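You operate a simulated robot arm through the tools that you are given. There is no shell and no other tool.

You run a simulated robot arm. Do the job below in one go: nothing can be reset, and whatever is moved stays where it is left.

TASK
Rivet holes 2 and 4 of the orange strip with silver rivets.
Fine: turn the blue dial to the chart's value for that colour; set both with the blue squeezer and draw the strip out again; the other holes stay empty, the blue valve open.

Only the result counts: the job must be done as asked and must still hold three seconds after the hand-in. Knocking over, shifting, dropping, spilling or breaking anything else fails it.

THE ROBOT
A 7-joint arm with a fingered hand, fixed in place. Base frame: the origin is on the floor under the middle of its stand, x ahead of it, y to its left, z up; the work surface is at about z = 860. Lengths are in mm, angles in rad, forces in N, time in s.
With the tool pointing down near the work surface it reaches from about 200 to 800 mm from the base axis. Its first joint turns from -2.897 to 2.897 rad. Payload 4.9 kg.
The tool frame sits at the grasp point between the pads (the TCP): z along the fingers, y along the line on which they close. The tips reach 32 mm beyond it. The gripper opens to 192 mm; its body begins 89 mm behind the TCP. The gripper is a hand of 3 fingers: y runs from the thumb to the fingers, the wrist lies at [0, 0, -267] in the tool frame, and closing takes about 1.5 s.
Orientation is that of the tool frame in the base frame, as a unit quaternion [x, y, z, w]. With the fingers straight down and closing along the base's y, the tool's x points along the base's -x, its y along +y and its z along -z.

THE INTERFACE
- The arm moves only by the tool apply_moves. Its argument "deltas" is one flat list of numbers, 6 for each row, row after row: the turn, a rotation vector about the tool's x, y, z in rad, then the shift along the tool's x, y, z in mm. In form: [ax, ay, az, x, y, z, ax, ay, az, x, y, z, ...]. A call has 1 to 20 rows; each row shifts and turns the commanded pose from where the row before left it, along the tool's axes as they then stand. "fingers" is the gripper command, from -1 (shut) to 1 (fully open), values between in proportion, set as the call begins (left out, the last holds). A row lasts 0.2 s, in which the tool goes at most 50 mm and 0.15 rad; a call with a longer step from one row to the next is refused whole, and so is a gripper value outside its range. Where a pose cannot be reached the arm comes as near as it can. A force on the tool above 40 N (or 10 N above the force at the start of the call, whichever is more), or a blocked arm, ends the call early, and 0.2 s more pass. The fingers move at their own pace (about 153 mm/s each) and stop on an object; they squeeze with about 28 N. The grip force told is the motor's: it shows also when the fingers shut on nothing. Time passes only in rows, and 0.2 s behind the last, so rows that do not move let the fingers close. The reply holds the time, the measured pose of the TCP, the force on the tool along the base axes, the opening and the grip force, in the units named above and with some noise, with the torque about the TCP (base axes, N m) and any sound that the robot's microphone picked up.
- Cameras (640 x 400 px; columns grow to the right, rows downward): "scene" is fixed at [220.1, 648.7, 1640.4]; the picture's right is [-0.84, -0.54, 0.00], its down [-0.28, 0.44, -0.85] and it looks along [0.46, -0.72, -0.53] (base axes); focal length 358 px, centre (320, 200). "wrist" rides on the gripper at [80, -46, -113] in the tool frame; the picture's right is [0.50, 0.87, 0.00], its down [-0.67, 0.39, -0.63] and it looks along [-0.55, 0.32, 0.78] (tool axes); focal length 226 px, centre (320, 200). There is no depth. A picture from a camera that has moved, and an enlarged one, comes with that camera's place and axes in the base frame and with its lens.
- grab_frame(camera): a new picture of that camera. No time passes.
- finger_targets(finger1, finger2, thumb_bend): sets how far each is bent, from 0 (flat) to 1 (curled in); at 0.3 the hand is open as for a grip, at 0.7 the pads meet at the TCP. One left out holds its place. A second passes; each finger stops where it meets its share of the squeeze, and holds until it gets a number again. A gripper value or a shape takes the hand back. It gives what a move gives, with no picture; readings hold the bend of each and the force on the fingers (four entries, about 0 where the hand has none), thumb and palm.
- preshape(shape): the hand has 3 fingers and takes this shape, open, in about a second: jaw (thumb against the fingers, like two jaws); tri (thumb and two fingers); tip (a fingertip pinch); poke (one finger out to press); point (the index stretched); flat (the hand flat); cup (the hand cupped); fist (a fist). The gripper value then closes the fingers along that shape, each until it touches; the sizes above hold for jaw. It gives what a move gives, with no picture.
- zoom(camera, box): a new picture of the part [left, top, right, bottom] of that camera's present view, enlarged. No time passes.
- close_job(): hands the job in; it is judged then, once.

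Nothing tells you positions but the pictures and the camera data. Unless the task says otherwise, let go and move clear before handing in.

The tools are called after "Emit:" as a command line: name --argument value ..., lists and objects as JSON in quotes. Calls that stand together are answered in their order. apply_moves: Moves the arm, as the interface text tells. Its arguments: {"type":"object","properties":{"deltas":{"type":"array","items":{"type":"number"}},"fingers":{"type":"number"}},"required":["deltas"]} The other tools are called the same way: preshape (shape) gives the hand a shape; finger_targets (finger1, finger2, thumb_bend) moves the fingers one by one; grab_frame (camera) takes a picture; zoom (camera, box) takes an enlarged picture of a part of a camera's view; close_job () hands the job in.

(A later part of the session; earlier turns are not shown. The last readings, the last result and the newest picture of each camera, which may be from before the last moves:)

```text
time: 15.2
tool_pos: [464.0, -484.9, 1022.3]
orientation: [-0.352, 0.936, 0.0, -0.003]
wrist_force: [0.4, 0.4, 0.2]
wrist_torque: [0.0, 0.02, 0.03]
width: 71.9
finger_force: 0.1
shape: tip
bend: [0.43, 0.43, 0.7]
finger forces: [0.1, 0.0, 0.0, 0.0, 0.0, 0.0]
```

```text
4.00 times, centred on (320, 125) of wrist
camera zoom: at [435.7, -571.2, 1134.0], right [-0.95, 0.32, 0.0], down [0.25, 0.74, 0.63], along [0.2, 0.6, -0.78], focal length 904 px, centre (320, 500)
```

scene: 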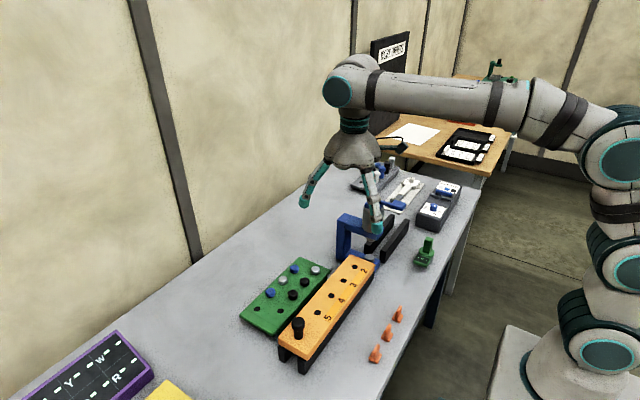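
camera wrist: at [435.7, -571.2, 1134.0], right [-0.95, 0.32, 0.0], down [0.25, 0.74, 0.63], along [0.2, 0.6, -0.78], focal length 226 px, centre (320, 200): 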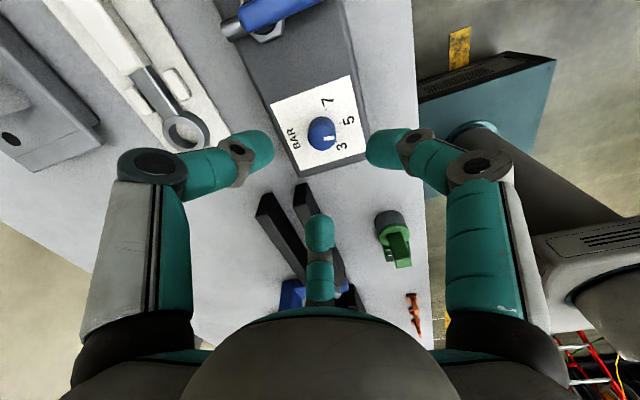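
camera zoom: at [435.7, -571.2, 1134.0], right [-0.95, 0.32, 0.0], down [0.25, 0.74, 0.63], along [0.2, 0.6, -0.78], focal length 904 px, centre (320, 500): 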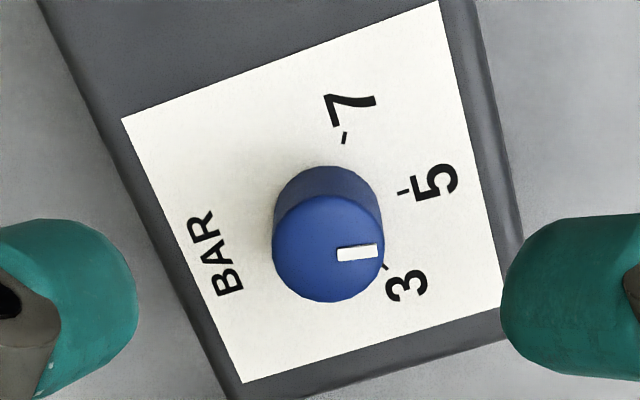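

The pointer is now between 3 and 5. I'll wind the wrist back about 90° above the dial, then re-centre.

Emit:
apply_moves --deltas '[0, 0, 0.1436, 0, 0, 0, 0, 0, 0.1436, 0, 0, 0, 0, 0, 0.1436, 0, 0, 0, 0, 0, 0.1436, 0, 0, 0, 0, 0, 0.1436, 0, 0, 0, 0, 0, 0.1436, 0, 0, 0, 0, 0, 0.1436, 0, 0, 0, 0, 0, 0.1436, 0, 0, 0, 0, 0, 0.1436, 0, 0, 0, 0, 0, 0.1436, 0, 0, 0, 0, 0, 0.1436, 0, 0, 0, 0, 0, 0, -1.6, -7.8, 0, 0, 0, 0, 0, 0, 0]'

Emit:
grab_frame --camera "wrist"

Emit:
zoom --camera "wrist" --box '[270, 75, 370, 175]'

```text
time: 18.1
tool_pos: [458.7, -492.4, 1021.9]
orientation: [0.413, 0.911, 0.001, 0.0]
wrist_force: [-0.2, 1.4, -0.3]
wrist_torque: [0.0, 0.0, 0.0]
width: 71.9
finger_force: 0.1
shape: tip
bend: [0.43, 0.43, 0.7]
finger forces: [0.0, 0.0, 0.1, 0.0, 0.0, 0.0]
```

```text
taken
camera wrist: at [372.1, -463.5, 1133.2], right [0.32, 0.95, 0.0], down [0.73, -0.25, 0.63], along [0.6, -0.2, -0.78], focal length 226 px, centre (320, 200)
```

wrist: 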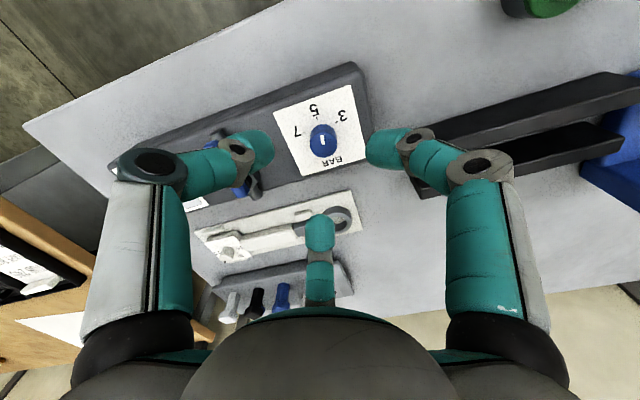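

```text
4.00 times, centred on (320, 125) of wrist
camera zoom: at [372.1, -463.5, 1133.2], right [0.32, 0.95, 0.0], down [0.73, -0.25, 0.63], along [0.6, -0.2, -0.78], focal length 904 px, centre (320, 500)
```

zoom: 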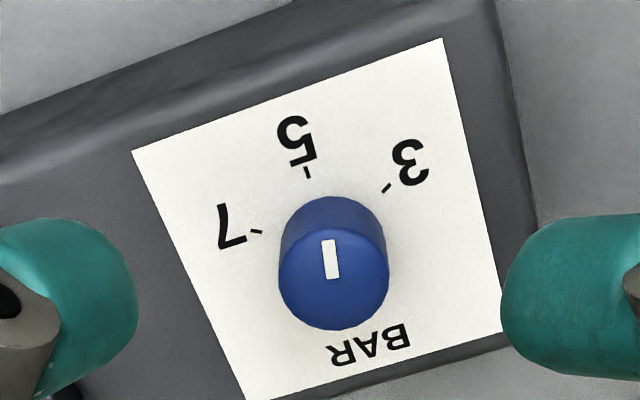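

I'm nearly centred over the dial and the pointer is about 15° short of 5, so about 75° remains. I'll go down, grip and turn again.

Emit:
apply_moves --deltas '[0, 0, 0, 1.1, 2.3, 25, 0, 0, 0, 0, 0, 25, 0, 0, 0, 0, 0, 17, 0, 0, 0, 0, 0, 0]'

Emit:
apply_moves --deltas '[0, 0, 0, 0, 0, 0, 0, 0, 0, 0, 0, 0, 0, 0, 0, 0, 0, 0, 0, 0, 0, 0, 0, 0]' --fingers -1

Emit:
grab_frame --camera "wrist"

```text
time: 19.1
tool_pos: [459.7, -491.9, 954.9]
orientation: [0.412, 0.911, 0.001, -0.001]
wrist_force: [-0.5, 0.0, -0.1]
wrist_torque: [0.05, -0.01, -0.01]
width: 71.6
finger_force: 0.1
shape: tip
bend: [0.43, 0.43, 0.7]
finger forces: [0.0, 0.0, 0.0, 0.0, 0.1, 0.0]
```

```text
time: 20.1
tool_pos: [459.1, -490.8, 954.1]
orientation: [0.413, 0.911, 0.001, -0.002]
wrist_force: [0.1, 0.0, -4.8]
wrist_torque: [0.0, 0.01, 0.03]
width: 19.7
finger_force: 28.0
shape: tip
bend: [0.74, 0.74, 0.7]
finger forces: [24.4, 24.5, 0.0, 0.0, 24.3, 0.0]
```

```text
taken
camera wrist: at [373.2, -461.3, 1066.3], right [0.32, 0.95, 0.0], down [0.74, -0.25, 0.63], along [0.6, -0.2, -0.78], focal length 226 px, centre (320, 200)
```

wrist: 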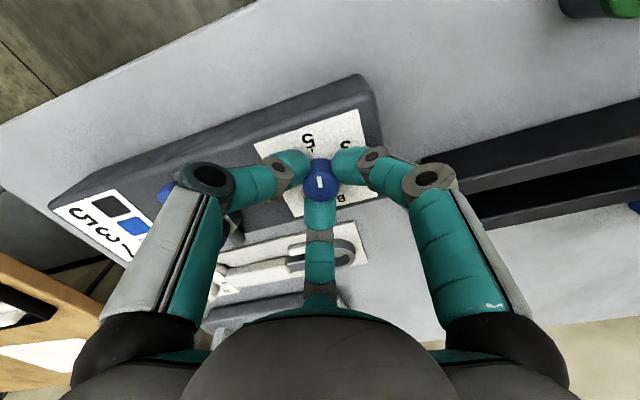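

Emit:
apply_moves --deltas '[0, 0, -0.1318, 0, 0, 0, 0, 0, -0.1318, 0, 0, 0, 0, 0, -0.1318, 0, 0, 0, 0, 0, -0.1318, 0, 0, 0, 0, 0, -0.1318, 0, 0, 0, 0, 0, -0.1318, 0, 0, 0, 0, 0, -0.1318, 0, 0, 0, 0, 0, -0.1318, 0, 0, 0, 0, 0, -0.1318, 0, 0, 0, 0, 0, -0.1318, 0, 0, 0, 0, 0, 0, 0, 0, 0]'

Emit:
apply_moves --deltas '[0, 0, 0, 0, 0, 0, 0, 0, 0, 0, 0, 0, 0, 0, 0, 0, 0, 0]' --fingers -0.25

Emit:
apply_moves --deltas '[0, 0, 0, 0, 0, -20, 0, 0, 0, 0, 0, -25, 0, 0, 0, 0, 0, -25, 0, 0, 0, 0, 0, 0]'

Emit:
zoom --camera "wrist" --box '[270, 75, 370, 175]'

Emit:
zoom --camera "scene" --box '[400, 160, 470, 230]'

```text
time: 22.4
tool_pos: [459.3, -489.8, 955.4]
orientation: [-0.231, 0.973, 0.001, -0.001]
wrist_force: [4.8, -3.5, -6.1]
wrist_torque: [-0.11, -0.17, -0.05]
width: 19.5
finger_force: 27.9
shape: tip
bend: [0.74, 0.74, 0.7]
finger forces: [22.8, 26.8, 0.1, 0.1, 28.7, 0.0]
```

```text
time: 23.2
tool_pos: [460.0, -489.9, 954.8]
orientation: [-0.231, 0.973, 0.002, 0.0]
wrist_force: [0.2, 0.5, 0.1]
wrist_torque: [-0.03, 0.04, -0.01]
width: 71.7
finger_force: 0.0
shape: tip
bend: [0.43, 0.43, 0.7]
finger forces: [0.0, 0.0, 0.1, 0.0, 0.1, 0.0]
```

```text
time: 24.2
tool_pos: [459.1, -490.0, 1024.0]
orientation: [-0.231, 0.973, 0.0, -0.001]
wrist_force: [-0.2, -0.2, -0.2]
wrist_torque: [0.01, -0.05, 0.0]
width: 71.7
finger_force: 0.1
shape: tip
bend: [0.43, 0.43, 0.7]
finger forces: [0.1, 0.0, 0.0, 0.1, 0.0, 0.0]
```

```text
4.00 times, centred on (320, 125) of wrist
camera zoom: at [408.8, -567.5, 1135.7], right [-0.84, 0.55, 0.0], down [0.43, 0.65, 0.63], along [0.35, 0.53, -0.78], focal length 904 px, centre (320, 500)
```

zoom: 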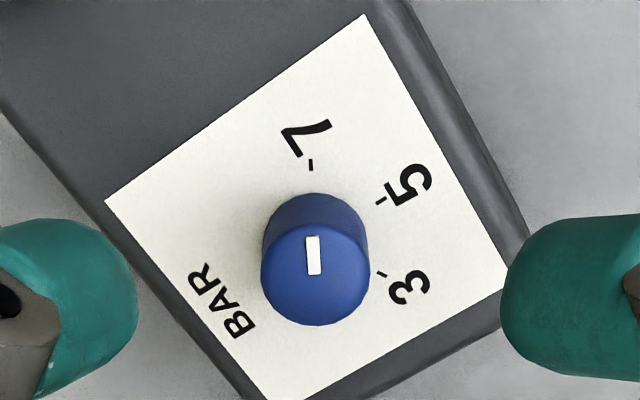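

```text
5.71 times, centred on (435, 195) of scene
camera zoom: at [220.1, 648.7, 1640.4], right [-0.84, -0.54, 0.0], down [-0.28, 0.44, -0.85], along [0.46, -0.72, -0.53], focal length 2045 px, centre (-337, 229)
```

zoom: 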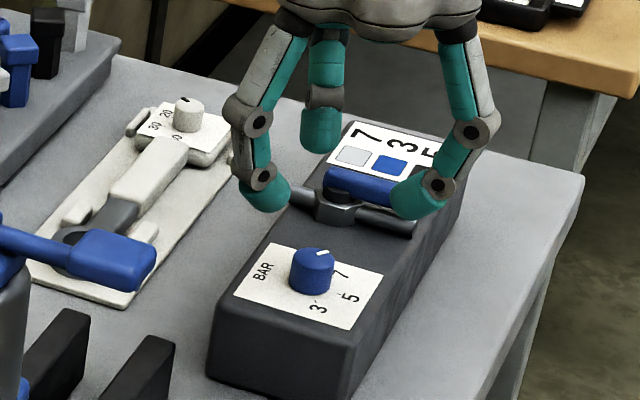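

The dial now reads 7 and the valve is untouched. I'll lift off, set the hand's yaw so the fingers fit between the tray's rivets, and look at the squeezer from above on the way.

Emit:
apply_moves --deltas '[0, 0, 0.1414, 0, 0, -33, 0, 0, 0.1414, 0, 0, -33, 0, 0, 0.1414, 0, 0, -33, 0, 0, 0.1414, 0, 0, -33, 0, 0, 0.1414, 0, 0, -33, 0, 0, 0.1414, 0, 0, -33, 0, 0, 0.1414, 0, 0, -33, 0, 0, 0, 24.5, 35.2, 0, 0, 0, 0, 24.5, 35.2, 0, 0, 0, 0, 24.5, 35.2, 0, 0, 0, 0, 24.5, 35.2, 0, 0, 0, 0, 24.5, 35.2, 0, 0, 0, 0, 24.5, 35.2, 0, 0, 0, 0, 24.5, 35.2, 0, 0, 0, 0, 24.5, 35.2, 0, 0, 0, 0, 0, 0, 0]'

Emit:
grab_frame --camera "wrist"

Emit:
zoom --camera "wrist" --box '[240, 80, 440, 240]'

```text
time: 27.6
tool_pos: [430.3, -148.8, 1256.6]
orientation: [0.26, 0.966, 0.0, 0.0]
wrist_force: [-1.1, 0.0, -1.2]
wrist_torque: [0.0, -0.03, 0.02]
width: 72.0
finger_force: 0.1
shape: tip
bend: [0.43, 0.43, 0.7]
finger forces: [0.0, 0.0, 0.1, 0.0, 0.1, 0.0]
```

```text
taken
camera wrist: at [339.2, -148.9, 1368.6], right [0.0, 1.0, 0.0], down [0.78, 0.0, 0.63], along [0.63, 0.0, -0.78], focal length 226 px, centre (320, 200)
```

wrist: 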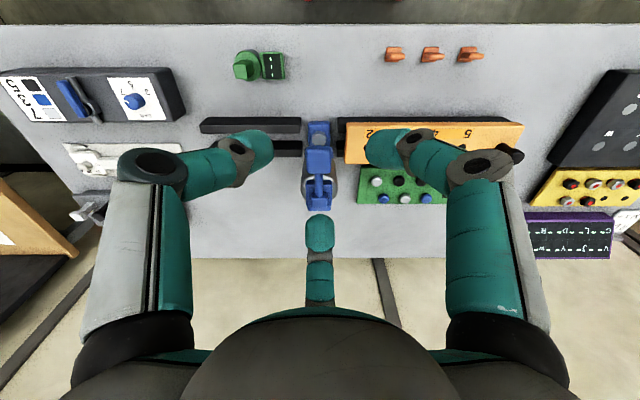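

```text
2.50 times, centred on (340, 160) of wrist
camera zoom: at [339.2, -148.9, 1368.6], right [0.0, 1.0, 0.0], down [0.78, 0.0, 0.63], along [0.63, 0.0, -0.78], focal length 565 px, centre (270, 300)
```

zoom: 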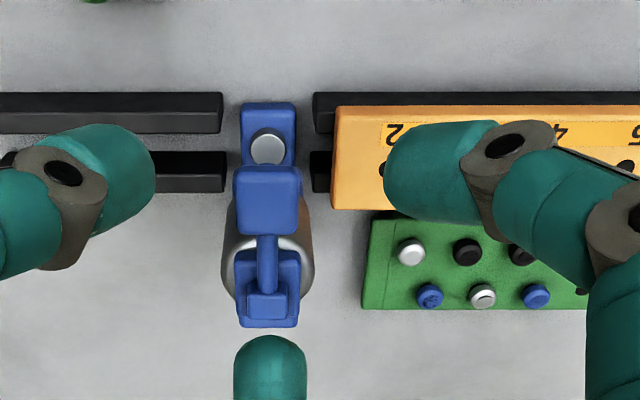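

The squeezer's ram axis is at about y = -150, x = 547, and its top is near z = 1120. Now I'll move over the tray for a close view of the rivets.

Emit:
apply_moves --deltas '[0, 0, 0, -11.64, 47.8, 0, 0, 0, 0, -11.64, 47.8, 0, 0, 0, 0, -11.64, 47.8, 0, 0, 0, 0, -11.64, 47.8, 0, 0, 0, 0, -11.64, 47.8, 0, 0, 0, 0, 0, 0, 42, 0, 0, 0, 0, 0, 42, 0, 0, 0, 0, 0, 42, 0, 0, 0, 0, 0, 0]'

Emit:
grab_frame --camera "wrist"

Emit:
zoom --camera "wrist" --box '[240, 110, 400, 230]'

Emit:
zoom --camera "wrist" --box '[190, 0, 500, 200]'

```text
time: 29.6
tool_pos: [600.6, 29.9, 1129.4]
orientation: [0.258, 0.966, 0.0, 0.0]
wrist_force: [-0.5, 0.9, -0.1]
wrist_torque: [0.01, -0.04, 0.01]
width: 72.0
finger_force: 0.1
shape: tip
bend: [0.43, 0.43, 0.7]
finger forces: [0.1, 0.0, 0.0, 0.0, 0.0, 0.0]
```

```text
taken
camera wrist: at [508.9, 29.1, 1241.5], right [0.0, 1.0, 0.0], down [0.78, 0.0, 0.63], along [0.63, 0.0, -0.78], focal length 226 px, centre (320, 200)
```

wrist: 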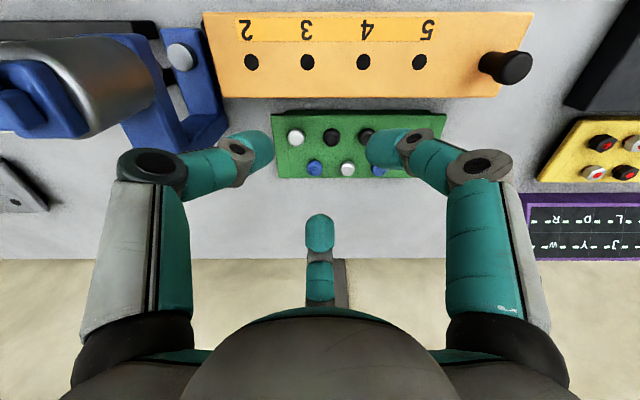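

```text
3.33 times, centred on (320, 170) of wrist
camera zoom: at [508.9, 29.1, 1241.5], right [0.0, 1.0, 0.0], down [0.78, 0.0, 0.63], along [0.63, 0.0, -0.78], focal length 754 px, centre (320, 300)
```

zoom: 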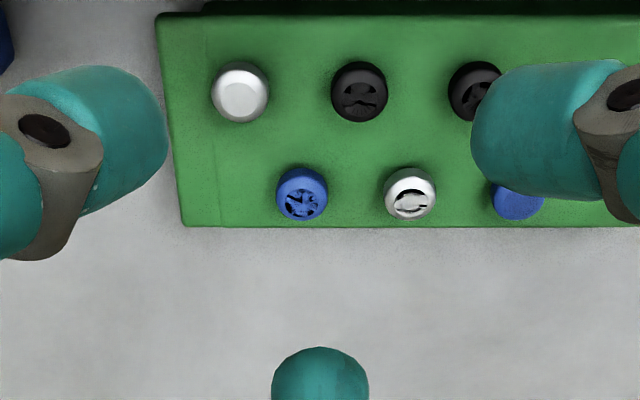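

```text
2.00 times, centred on (345, 100) of wrist
camera zoom: at [508.9, 29.1, 1241.5], right [0.0, 1.0, 0.0], down [0.78, 0.0, 0.63], along [0.63, 0.0, -0.78], focal length 452 px, centre (270, 400)
```

zoom: 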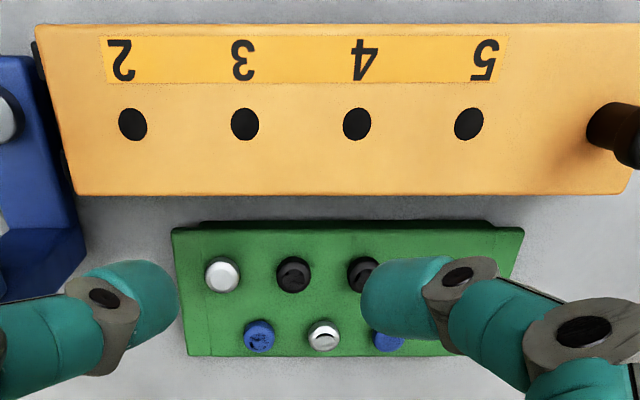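

Silver rivets are at about (656, -8.5) and (712, 76), head tops near z≈904. I'll go above the first one with a narrower opening and check alignment.

Emit:
apply_moves --deltas '[0, 0, 0, -16.65, -1.35, 32.5, 0, 0, 0, -16.65, -1.35, 32.5, 0, 0, 0, -16.65, -1.35, 32.5, 0, 0, 0, -16.65, -1.35, 32.5, 0, 0, 0, 0, 0, 0]' --fingers -0.4

Emit:
grab_frame --camera "wrist"

Emit:
zoom --camera "wrist" --box '[270, 90, 370, 190]'

Emit:
zoom --camera "scene" --box '[260, 200, 380, 300]'

```text
time: 30.9
tool_pos: [656.9, -7.8, 1000.9]
orientation: [0.259, 0.966, -0.001, -0.001]
wrist_force: [-0.2, -0.1, 1.2]
wrist_torque: [-0.01, 0.0, 0.0]
width: 58.0
finger_force: 0.0
shape: tip
bend: [0.47, 0.47, 0.7]
finger forces: [0.1, 0.0, 0.1, 0.0, 0.0, 0.0]
```

```text
taken
camera wrist: at [565.2, -8.7, 1111.4], right [0.0, 1.0, 0.0], down [0.78, 0.0, 0.63], along [0.63, 0.0, -0.78], focal length 226 px, centre (320, 200)
```

wrist: 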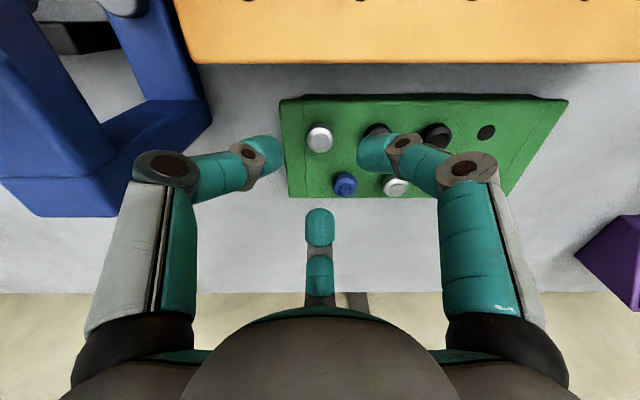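

```text
4.00 times, centred on (320, 140) of wrist
camera zoom: at [565.2, -8.7, 1111.4], right [0.0, 1.0, 0.0], down [0.78, 0.0, 0.63], along [0.63, 0.0, -0.78], focal length 904 px, centre (320, 440)
```

zoom: 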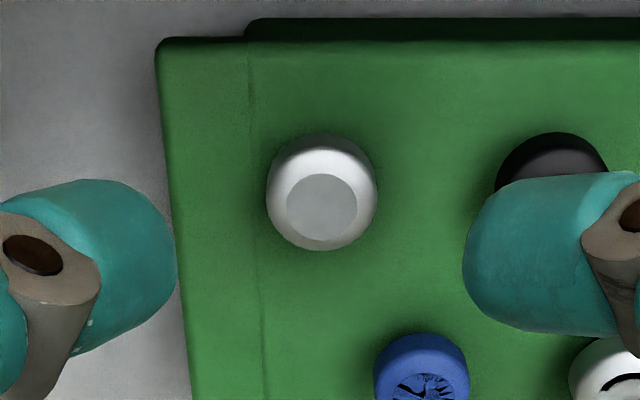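

```text
4.00 times, centred on (320, 250) of scene
camera zoom: at [220.1, 648.7, 1640.4], right [-0.84, -0.54, 0.0], down [-0.28, 0.44, -0.85], along [0.46, -0.72, -0.53], focal length 1431 px, centre (320, 0)
```

zoom: 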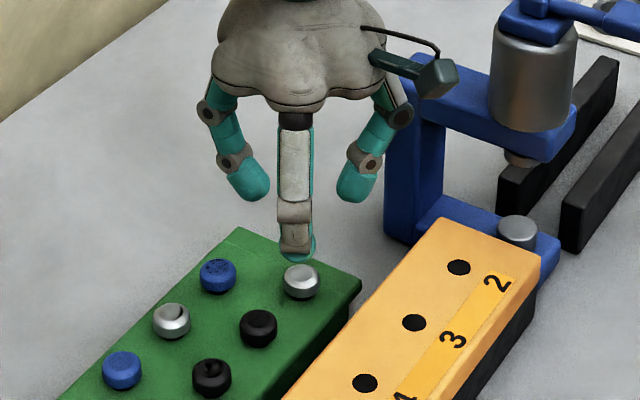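

The hand is centred over the first silver rivet within a couple of mm; the tray top is near z≈890. I'll lower to just above the head and check again.

Emit:
apply_moves --deltas '[0, 0, 0, 0, 0, 25, 0, 0, 0, 0, 0, 25, 0, 0, 0, 0, 0, 0]'

Emit:
zoom --camera "wrist" --box '[240, 90, 400, 230]'

Emit:
zoom --camera "scene" --box '[270, 210, 350, 290]'

```text
time: 31.6
tool_pos: [656.9, -8.1, 950.6]
orientation: [0.259, 0.966, 0.0, -0.002]
wrist_force: [0.1, 0.2, 0.6]
wrist_torque: [0.01, 0.04, 0.0]
width: 58.0
finger_force: 0.1
shape: tip
bend: [0.47, 0.47, 0.7]
finger forces: [0.0, 0.0, 0.0, 0.0, 0.0, 0.0]
```

```text
2.86 times, centred on (320, 160) of wrist
camera zoom: at [564.6, -8.5, 1062.0], right [0.0, 1.0, 0.0], down [0.78, 0.0, 0.63], along [0.63, 0.0, -0.78], focal length 646 px, centre (320, 314)
```

zoom: 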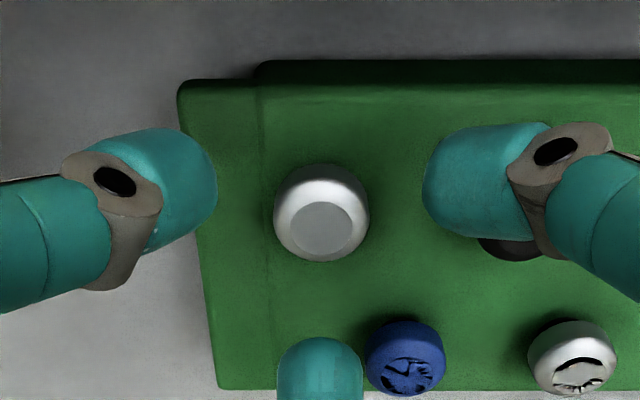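

```text
5.00 times, centred on (310, 250) of scene
camera zoom: at [220.1, 648.7, 1640.4], right [-0.84, -0.54, 0.0], down [-0.28, 0.44, -0.85], along [0.46, -0.72, -0.53], focal length 1789 px, centre (370, -50)
```

zoom: 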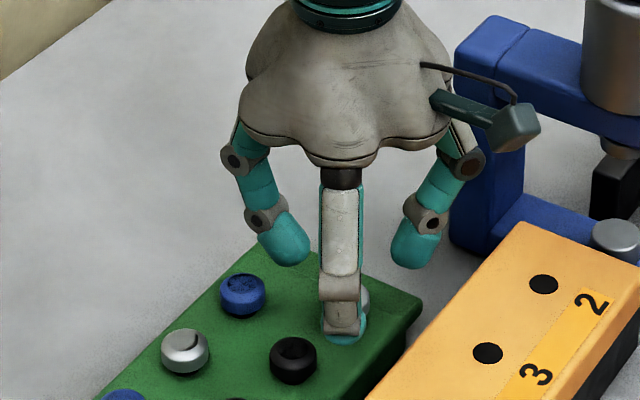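

The head top is at about z≈915 and the alignment is good. I'll narrow the opening and nudge the yaw slightly for clearance from the neighbouring rivets, then go down around the head.

Emit:
apply_moves --deltas '[0, 0, -0.06, 0, 0, 0, 0, 0, 0, 0.5, 0, 0, 0, 0, 0, 0, 0, 0]' --fingers -0.52

Emit:
apply_moves --deltas '[0, 0, 0, 0, 0, 10, 0, 0, 0, 0, 0, 10, 0, 0, 0, 0, 0, 0]'

Emit:
zoom --camera "wrist" --box '[240, 90, 400, 230]'

Emit:
zoom --camera "scene" --box '[270, 210, 350, 290]'

```text
time: 32.5
tool_pos: [654.3, -7.3, 950.4]
orientation: [0.23, 0.973, 0.0, -0.001]
wrist_force: [-0.1, 0.0, -1.0]
wrist_torque: [0.01, -0.01, 0.0]
width: 46.4
finger_force: 0.1
shape: tip
bend: [0.78, 0.78, 0.7]
finger forces: [0.0, 0.0, 0.0, 0.1, 0.0, 0.0]
```

```text
time: 33.2
tool_pos: [655.2, -7.4, 929.3]
orientation: [0.229, 0.973, 0.0, -0.002]
wrist_force: [-0.6, -0.6, 0.6]
wrist_torque: [0.0, -0.02, 0.0]
width: 46.3
finger_force: 0.1
shape: tip
bend: [0.78, 0.78, 0.7]
finger forces: [0.1, 0.1, 0.0, 0.1, 0.2, 0.0]
```

```text
2.86 times, centred on (320, 160) of wrist
camera zoom: at [563.1, -14.3, 1041.8], right [-0.06, 1.0, 0.0], down [0.77, 0.05, 0.63], along [0.63, 0.04, -0.78], focal length 646 px, centre (320, 314)
```

zoom: 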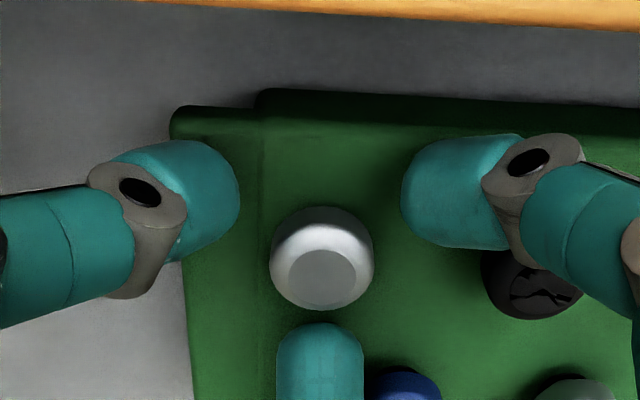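

```text
5.00 times, centred on (310, 250) of scene
camera zoom: at [220.1, 648.7, 1640.4], right [-0.84, -0.54, 0.0], down [-0.28, 0.44, -0.85], along [0.46, -0.72, -0.53], focal length 1789 px, centre (370, -50)
```

zoom: 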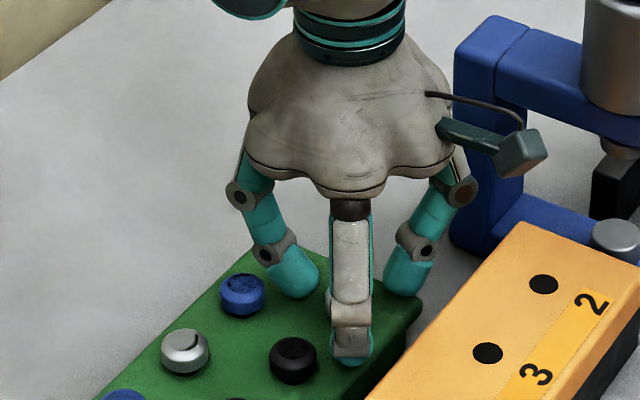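

The fingertips surround the silver head with clearance all round. Closing now.

Emit:
apply_moves --deltas '[0, 0, 0, 0, 0, 0, 0, 0, 0, 0, 0, 0, 0, 0, 0, 0, 0, 0, 0, 0, 0, 0, 0, 0]' --fingers -1

Emit:
zoom --camera "wrist" --box '[240, 90, 400, 230]'

Emit:
zoom --camera "scene" --box '[270, 210, 350, 290]'

```text
time: 34.2
tool_pos: [654.8, -9.2, 930.6]
orientation: [0.229, 0.973, 0.001, -0.001]
wrist_force: [0.5, 0.3, -0.4]
wrist_torque: [-0.03, -0.02, 0.03]
width: 20.7
finger_force: 27.7
shape: tip
bend: [0.75, 0.75, 0.7]
finger forces: [24.9, 25.0, 0.0, 0.0, 25.2, 0.0]
```

```text
2.86 times, centred on (320, 160) of wrist
camera zoom: at [563.1, -14.3, 1042.0], right [-0.06, 1.0, 0.0], down [0.77, 0.05, 0.63], along [0.63, 0.04, -0.78], focal length 646 px, centre (320, 314)
```

zoom: 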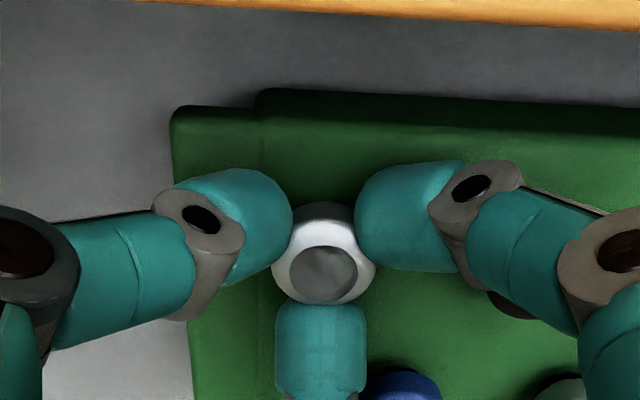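

```text
5.00 times, centred on (310, 250) of scene
camera zoom: at [220.1, 648.7, 1640.4], right [-0.84, -0.54, 0.0], down [-0.28, 0.44, -0.85], along [0.46, -0.72, -0.53], focal length 1789 px, centre (370, -50)
```

zoom: 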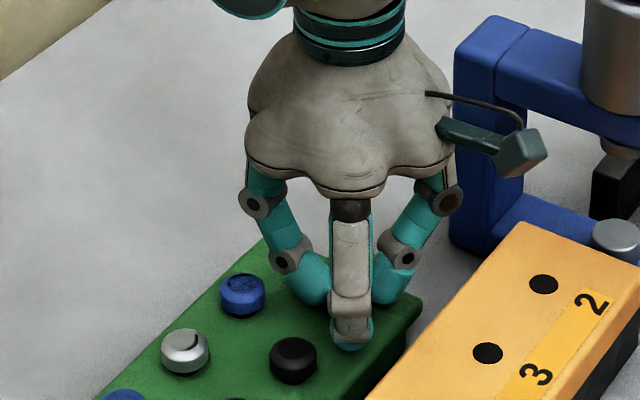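

The rivet is gripped evenly by all three fingers. I'll lift it straight up and check how it hangs.

Emit:
apply_moves --deltas '[0, 0, 0, 0, 0, -10, 0, 0, 0, 0, 0, -20, 0, 0, 0, 0, 0, -30, 0, 0, 0, 0, 0, -30, 0, 0, 0, 0, 0, -30, 0, 0, 0, 0, 0, 0]'

Emit:
grab_frame --camera "wrist"

Emit:
zoom --camera "scene" --box '[270, 190, 350, 270]'

```text
time: 35.6
tool_pos: [654.2, -8.2, 1050.5]
orientation: [0.23, 0.973, 0.001, -0.001]
wrist_force: [-0.6, 0.3, -0.5]
wrist_torque: [0.02, 0.01, 0.01]
width: 20.7
finger_force: 28.1
shape: tip
bend: [0.75, 0.75, 0.7]
finger forces: [24.8, 25.0, 0.0, 0.0, 25.1, 0.1]
```

```text
taken
camera wrist: at [563.3, -13.6, 1162.6], right [-0.06, 1.0, 0.0], down [0.78, 0.05, 0.63], along [0.63, 0.04, -0.78], focal length 226 px, centre (320, 200)
```

wrist: 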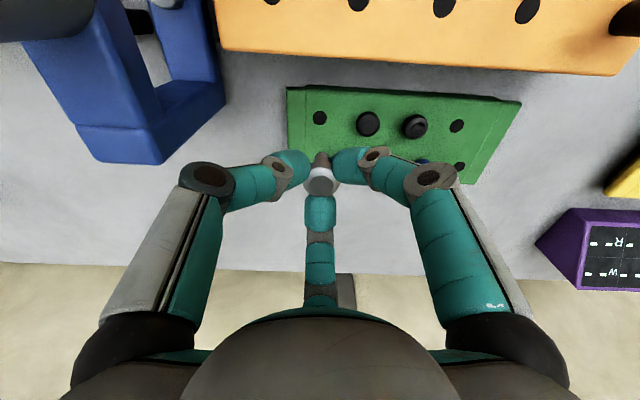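

```text
5.00 times, centred on (310, 230) of scene
camera zoom: at [220.1, 648.7, 1640.4], right [-0.84, -0.54, 0.0], down [-0.28, 0.44, -0.85], along [0.46, -0.72, -0.53], focal length 1789 px, centre (370, 50)
```

zoom: 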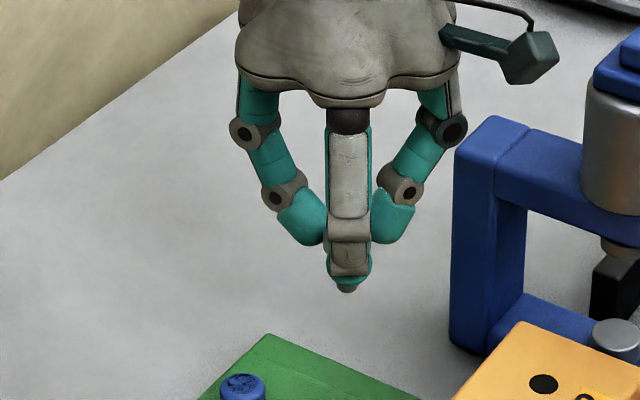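

Emit:
zoom --camera "wrist" --box '[280, 130, 360, 210]'

Emit:
zoom --camera "scene" --box '[325, 230, 355, 260]'

```text
5.00 times, centred on (320, 170) of wrist
camera zoom: at [563.3, -13.6, 1162.6], right [-0.06, 1.0, 0.0], down [0.78, 0.05, 0.63], along [0.63, 0.04, -0.78], focal length 1130 px, centre (320, 350)
```

zoom: 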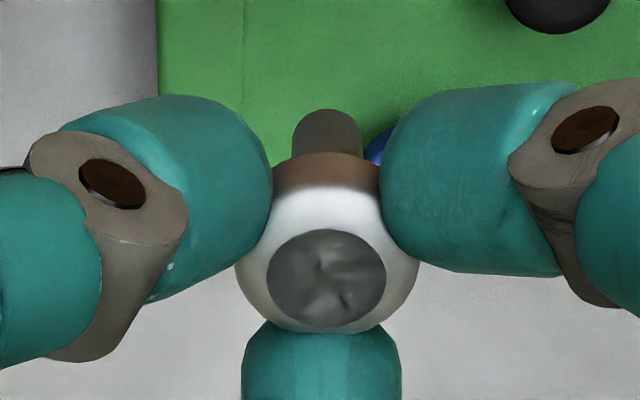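

```text
13.33 times, centred on (340, 245) of scene
camera zoom: at [220.1, 648.7, 1640.4], right [-0.84, -0.54, 0.0], down [-0.28, 0.44, -0.85], along [0.46, -0.72, -0.53], focal length 4771 px, centre (53, -400)
```

zoom: 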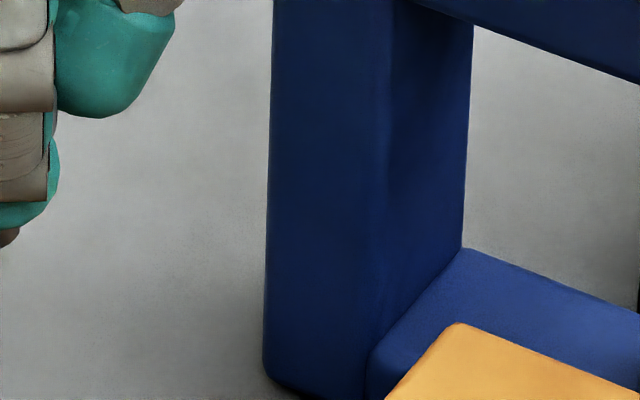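

The rivet hangs straight, with an 11 mm shank about 28 mm long. I'll rotate the hand so no finger points at the squeezer and move above hole 2.

Emit:
apply_moves --deltas '[0, 0, 0.1458, 0, 0, -5, 0, 0, 0.1458, 0, 0, -5, 0, 0, 0.1458, 0, 0, 0, 0, 0, 0.1458, 0, 0, 0, 0, 0, 0, 5.5, -38.1, 0, 0, 0, 0, 5.5, -38.1, 0, 0, 0, 0, 5.5, -38.1, 0, 0, 0, 0, 0, 0, 0]'

Emit:
grab_frame --camera "wrist"

Emit:
zoom --camera "wrist" --box '[260, 90, 380, 200]'

Emit:
zoom --camera "scene" --box '[300, 180, 420, 280]'

```text
time: 37.5
tool_pos: [547.4, -52.1, 1059.6]
orientation: [0.5, 0.866, 0.001, 0.0]
wrist_force: [0.1, -1.2, 0.2]
wrist_torque: [0.0, -0.02, -0.02]
width: 20.6
finger_force: 27.7
shape: tip
bend: [0.75, 0.75, 0.7]
finger forces: [24.9, 25.2, 0.0, 0.1, 25.4, 0.0]
```

```text
taken
camera wrist: at [468.1, -6.2, 1171.9], right [0.5, 0.87, 0.0], down [0.67, -0.39, 0.63], along [0.55, -0.31, -0.78], focal length 226 px, centre (320, 200)
```

wrist: 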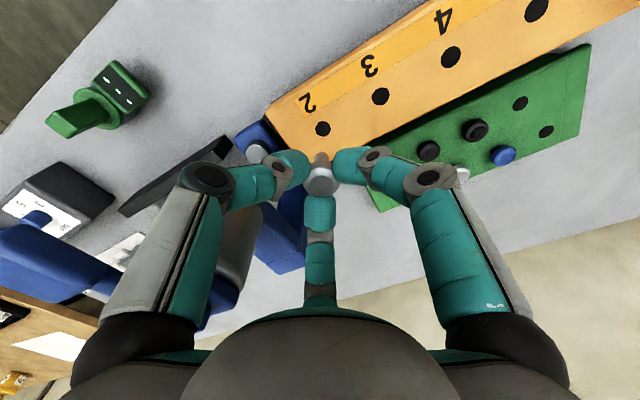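

```text
3.64 times, centred on (320, 145) of wrist
camera zoom: at [468.1, -6.2, 1171.9], right [0.5, 0.87, 0.0], down [0.67, -0.39, 0.63], along [0.55, -0.31, -0.78], focal length 822 px, centre (320, 400)
```

zoom: 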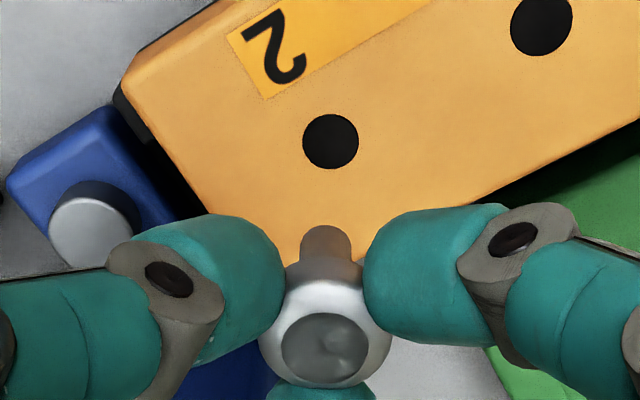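

```text
4.00 times, centred on (360, 230) of scene
camera zoom: at [220.1, 648.7, 1640.4], right [-0.84, -0.54, 0.0], down [-0.28, 0.44, -0.85], along [0.46, -0.72, -0.53], focal length 1431 px, centre (160, 80)
```

zoom: 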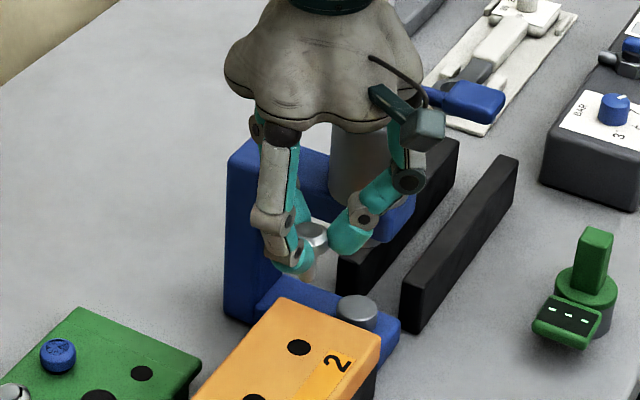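

Hole 2 is at about (549, -50) and the rivet is about 1 mm off it. I'll shift and lower until the shank tip is just above the strip, then check alignment.

Emit:
apply_moves --deltas '[0, 0, 0, 0.8, 1.2, 26, 0, 0, 0, 0, 0, 24, 0, 0, 0, 0, 0, 0]'

Emit:
zoom --camera "wrist" --box '[260, 110, 380, 210]'

Emit:
zoom --camera "scene" --box '[320, 210, 400, 290]'

```text
time: 38.2
tool_pos: [548.6, -49.9, 1010.2]
orientation: [0.5, 0.866, 0.001, -0.001]
wrist_force: [0.2, -0.7, -0.7]
wrist_torque: [0.01, 0.0, -0.01]
width: 20.8
finger_force: 28.1
shape: tip
bend: [0.75, 0.75, 0.7]
finger forces: [24.9, 25.3, 0.1, 0.0, 25.2, 0.1]
```

```text
4.00 times, centred on (320, 160) of wrist
camera zoom: at [469.4, -4.5, 1121.6], right [0.5, 0.87, 0.0], down [0.67, -0.39, 0.63], along [0.55, -0.31, -0.78], focal length 904 px, centre (320, 360)
```

zoom: 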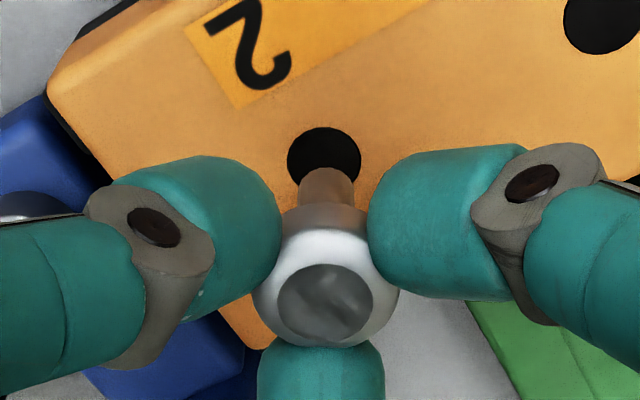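

```text
5.00 times, centred on (360, 250) of scene
camera zoom: at [220.1, 648.7, 1640.4], right [-0.84, -0.54, 0.0], down [-0.28, 0.44, -0.85], along [0.46, -0.72, -0.53], focal length 1789 px, centre (120, -50)
```

zoom: 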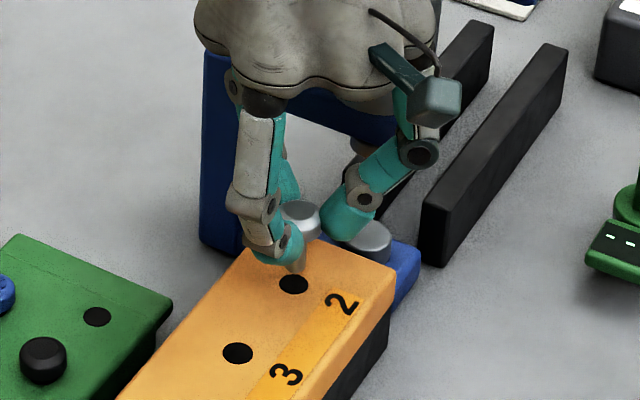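

The shank tip is over the hole within a millimetre. Lowering into the hole.

Emit:
apply_moves --deltas '[0, 0, 0, 0, 0, 12, 0, 0, 0, 0, 0, 12, 0, 0, 0, 0, 0, 10, 0, 0, 0, 0, 0, 0]'

Emit:
zoom --camera "wrist" --box '[260, 110, 380, 210]'

Emit:
zoom --camera "scene" --box '[320, 210, 400, 290]'

```text
time: 39.2
tool_pos: [548.4, -48.8, 975.1]
orientation: [0.5, 0.866, 0.001, 0.0]
wrist_force: [0.5, -0.3, -0.8]
wrist_torque: [-0.02, -0.03, 0.0]
width: 20.5
finger_force: 27.5
shape: tip
bend: [0.75, 0.75, 0.7]
finger forces: [25.0, 25.3, 0.0, 0.0, 25.2, 0.0]
```

```text
4.00 times, centred on (320, 160) of wrist
camera zoom: at [469.3, -4.2, 1088.0], right [0.5, 0.87, 0.0], down [0.67, -0.39, 0.63], along [0.55, -0.31, -0.78], focal length 904 px, centre (320, 360)
```

zoom: 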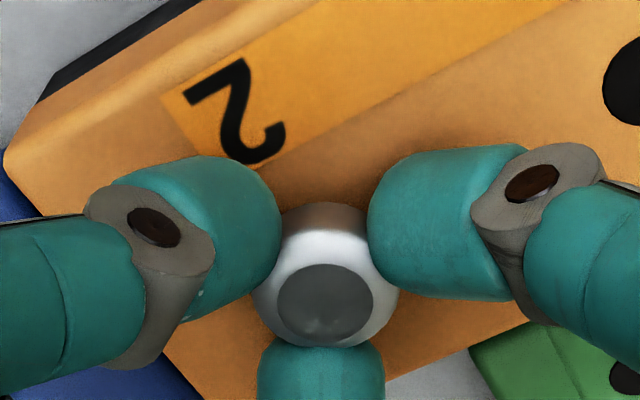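

```text
5.00 times, centred on (360, 250) of scene
camera zoom: at [220.1, 648.7, 1640.4], right [-0.84, -0.54, 0.0], down [-0.28, 0.44, -0.85], along [0.46, -0.72, -0.53], focal length 1789 px, centre (120, -50)
```

zoom: 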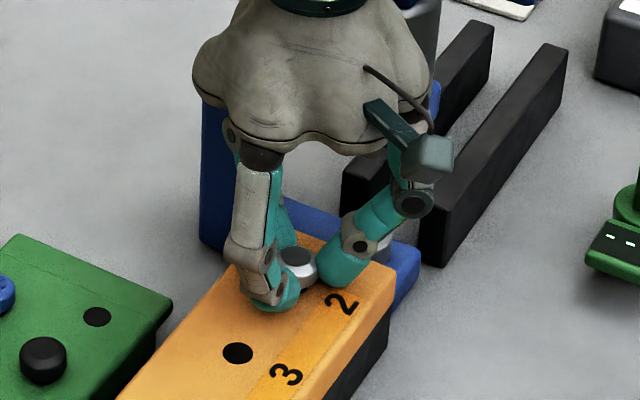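

The shank is in the hole. I'll lower the last few mm and release gently.

Emit:
apply_moves --deltas '[0, 0, 0, 0, 0, 3, 0, 0, 0, 0, 0, 0]'

Emit:
apply_moves --deltas '[0, 0, 0, 0, 0, 0, 0, 0, 0, 0, 0, 0, 0, 0, 0, 0, 0, 0]' --fingers -0.45

Emit:
zoom --camera "wrist" --box '[260, 110, 380, 210]'

Emit:
zoom --camera "scene" --box '[320, 210, 400, 290]'

```text
time: 39.9
tool_pos: [548.8, -50.0, 973.9]
orientation: [0.5, 0.866, 0.001, 0.0]
wrist_force: [-1.9, 0.0, 9.7]
wrist_torque: [-0.03, 0.1, 0.02]
width: 21.0
finger_force: 28.0
shape: tip
bend: [0.75, 0.75, 0.7]
finger forces: [26.8, 26.5, 0.0, 0.0, 28.2, 0.0]
```

```text
time: 40.6
tool_pos: [548.4, -49.4, 972.8]
orientation: [0.5, 0.866, 0.0, -0.001]
wrist_force: [-0.2, 0.0, -1.0]
wrist_torque: [-0.02, 0.01, -0.03]
width: 52.8
finger_force: 0.1
shape: tip
bend: [0.49, 0.49, 0.7]
finger forces: [0.0, 0.0, 0.0, 0.0, 0.0, 0.0]
```

```text
4.00 times, centred on (320, 160) of wrist
camera zoom: at [469.1, -4.3, 1085.0], right [0.5, 0.87, 0.0], down [0.67, -0.39, 0.63], along [0.55, -0.31, -0.78], focal length 904 px, centre (320, 360)
```

zoom: 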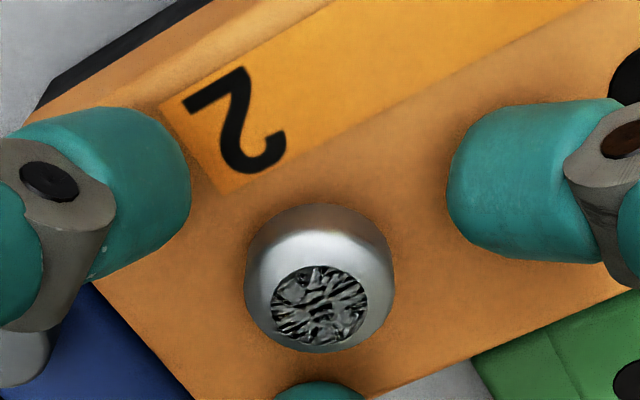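

```text
5.00 times, centred on (360, 250) of scene
camera zoom: at [220.1, 648.7, 1640.4], right [-0.84, -0.54, 0.0], down [-0.28, 0.44, -0.85], along [0.46, -0.72, -0.53], focal length 1789 px, centre (120, -50)
```

zoom: 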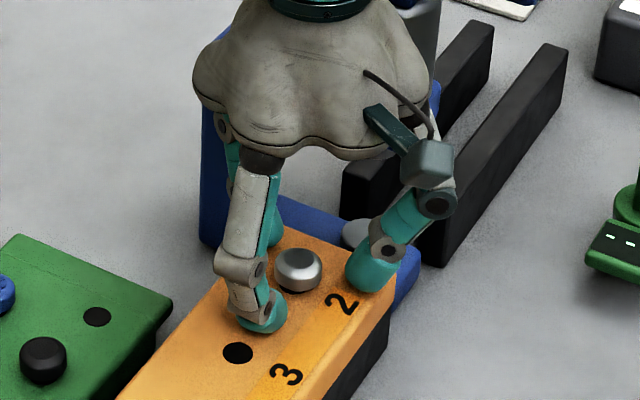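

The first rivet stands in hole 2. I'll lift clear and check how it is seated.

Emit:
apply_moves --deltas '[0, 0, 0, 0, 0, -15, 0, 0, 0, 0, 0, -25, 0, 0, 0, 0, 0, -40, 0, 0, 0, 0, 0, -40, 0, 0, 0, 0, 0, 0]'

Emit:
zoom --camera "scene" --box '[320, 240, 400, 300]'

Emit:
zoom --camera "wrist" --box '[260, 60, 400, 180]'

```text
time: 41.9
tool_pos: [549.7, -50.0, 1092.8]
orientation: [0.5, 0.866, 0.001, 0.0]
wrist_force: [-0.7, 0.4, -0.1]
wrist_torque: [0.0, 0.02, -0.04]
width: 52.6
finger_force: 0.1
shape: tip
bend: [0.49, 0.49, 0.7]
finger forces: [0.1, 0.0, 0.0, 0.1, 0.0, 0.0]
```

```text
6.67 times, centred on (360, 270) of scene
camera zoom: at [220.1, 648.7, 1640.4], right [-0.84, -0.54, 0.0], down [-0.28, 0.44, -0.85], along [0.46, -0.72, -0.53], focal length 2386 px, centre (53, -267)
```

zoom: 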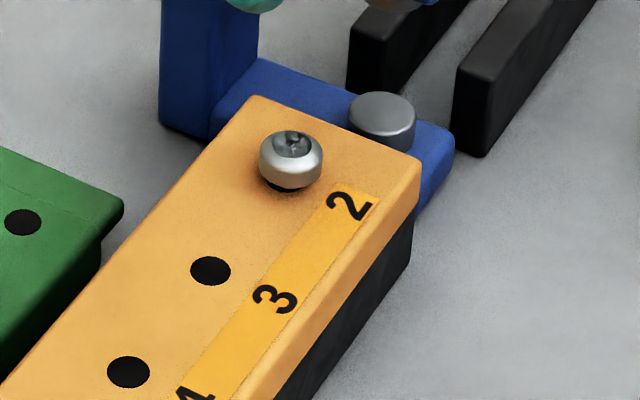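

```text
3.33 times, centred on (330, 120) of wrist
camera zoom: at [470.4, -4.6, 1204.9], right [0.5, 0.87, 0.0], down [0.67, -0.39, 0.63], along [0.55, -0.31, -0.78], focal length 754 px, centre (287, 467)
```

zoom: 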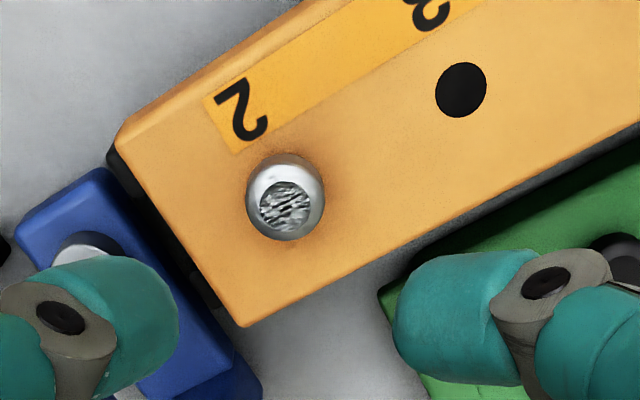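

Rivet 1 is upright in hole 2, standing slightly proud until it is squeezed. Next I'll go above the second silver rivet near (712, 76).

Emit:
apply_moves --deltas '[0, 0, -0.1309, 0, 0, 0, 0, 0, -0.1309, 0, 0, 0, 0, 0, -0.1309, 0, 0, 0, 0, 0, -0.1309, 0, 0, 0, 0, 0, 0, -15.4, 38, 0, 0, 0, 0, -15.4, 38, 0, 0, 0, 0, -15.4, 38, 0, 0, 0, 0, -15.4, 38, 0, 0, 0, 0, -15.4, 38, 0, 0, 0, 0, 0, 0, 31, 0, 0, 0, 0, 0, 31, 0, 0, 0, 0, 0, 31, 0, 0, 0, 0, 0, 0]' --fingers -0.52

Emit:
grab_frame --camera "wrist"

Emit:
zoom --camera "wrist" --box '[270, 90, 370, 190]'

```text
time: 44.6
tool_pos: [710.2, 75.9, 998.8]
orientation: [0.259, 0.966, 0.0, -0.001]
wrist_force: [0.0, 0.4, -0.2]
wrist_torque: [-0.02, 0.0, -0.02]
width: 46.6
finger_force: 0.0
shape: tip
bend: [0.78, 0.78, 0.7]
finger forces: [0.0, 0.0, 0.0, 0.1, 0.0, 0.0]
```

```text
taken
camera wrist: at [619.1, 76.1, 1111.4], right [0.0, 1.0, 0.0], down [0.78, 0.0, 0.63], along [0.63, 0.0, -0.78], focal length 226 px, centre (320, 200)
```

wrist: 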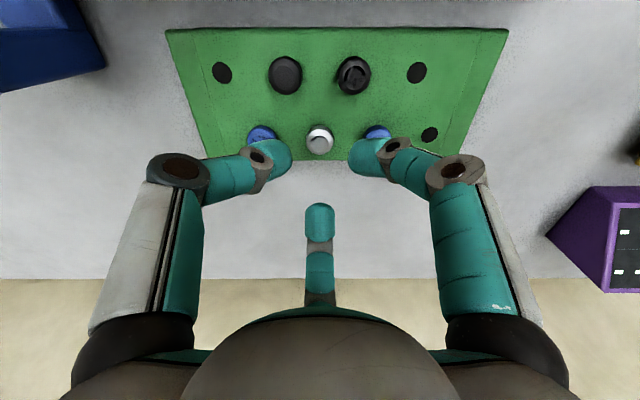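

```text
4.00 times, centred on (320, 140) of wrist
camera zoom: at [619.1, 76.1, 1111.4], right [0.0, 1.0, 0.0], down [0.78, 0.0, 0.63], along [0.63, 0.0, -0.78], focal length 904 px, centre (320, 440)
```

zoom: 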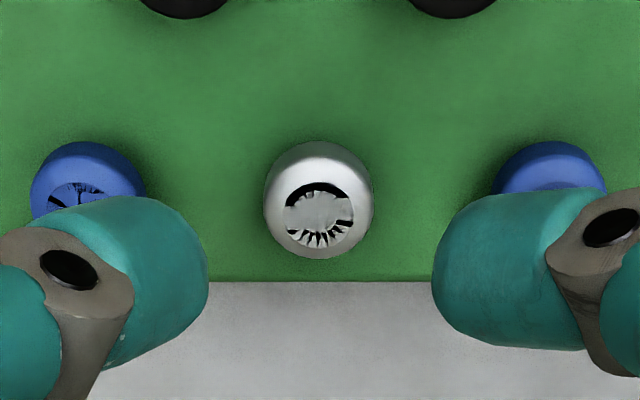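

Aligned over the second silver rivet within 1 mm. Going down around it as before.

Emit:
apply_moves --deltas '[0, 0, 0, -0.7, -0.3, 25, 0, 0, 0, 0, 0, 22, 0, 0, 0, 0, 0, 0]'

Emit:
zoom --camera "wrist" --box '[240, 90, 400, 230]'

Emit:
zoom --camera "scene" --box '[250, 220, 330, 300]'

```text
time: 45.5
tool_pos: [711.2, 75.3, 952.7]
orientation: [0.259, 0.966, 0.0, -0.001]
wrist_force: [0.1, -0.2, -0.2]
wrist_torque: [-0.02, 0.01, -0.02]
width: 46.5
finger_force: 0.1
shape: tip
bend: [0.78, 0.78, 0.7]
finger forces: [0.1, 0.0, 0.0, 0.0, 0.1, 0.1]
```

```text
2.86 times, centred on (320, 160) of wrist
camera zoom: at [619.3, 74.7, 1065.0], right [0.0, 1.0, 0.0], down [0.78, 0.0, 0.63], along [0.63, 0.0, -0.78], focal length 646 px, centre (320, 314)
```

zoom: 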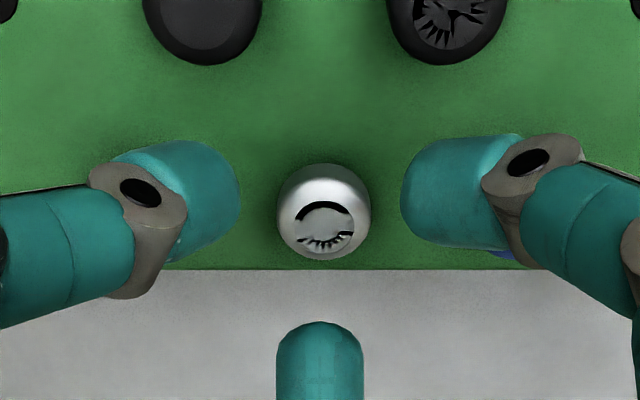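

```text
5.00 times, centred on (290, 260) of scene
camera zoom: at [220.1, 648.7, 1640.4], right [-0.84, -0.54, 0.0], down [-0.28, 0.44, -0.85], along [0.46, -0.72, -0.53], focal length 1789 px, centre (470, -100)
```

zoom: 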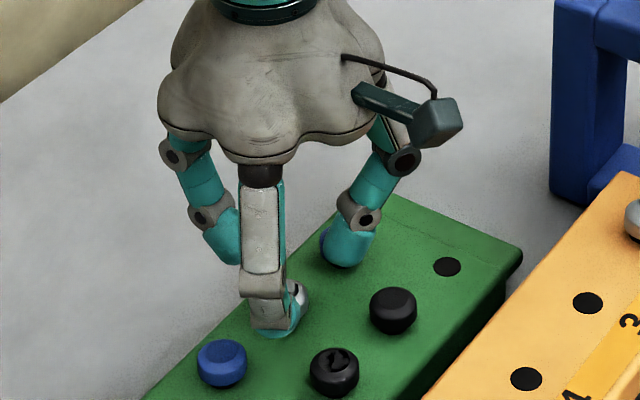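

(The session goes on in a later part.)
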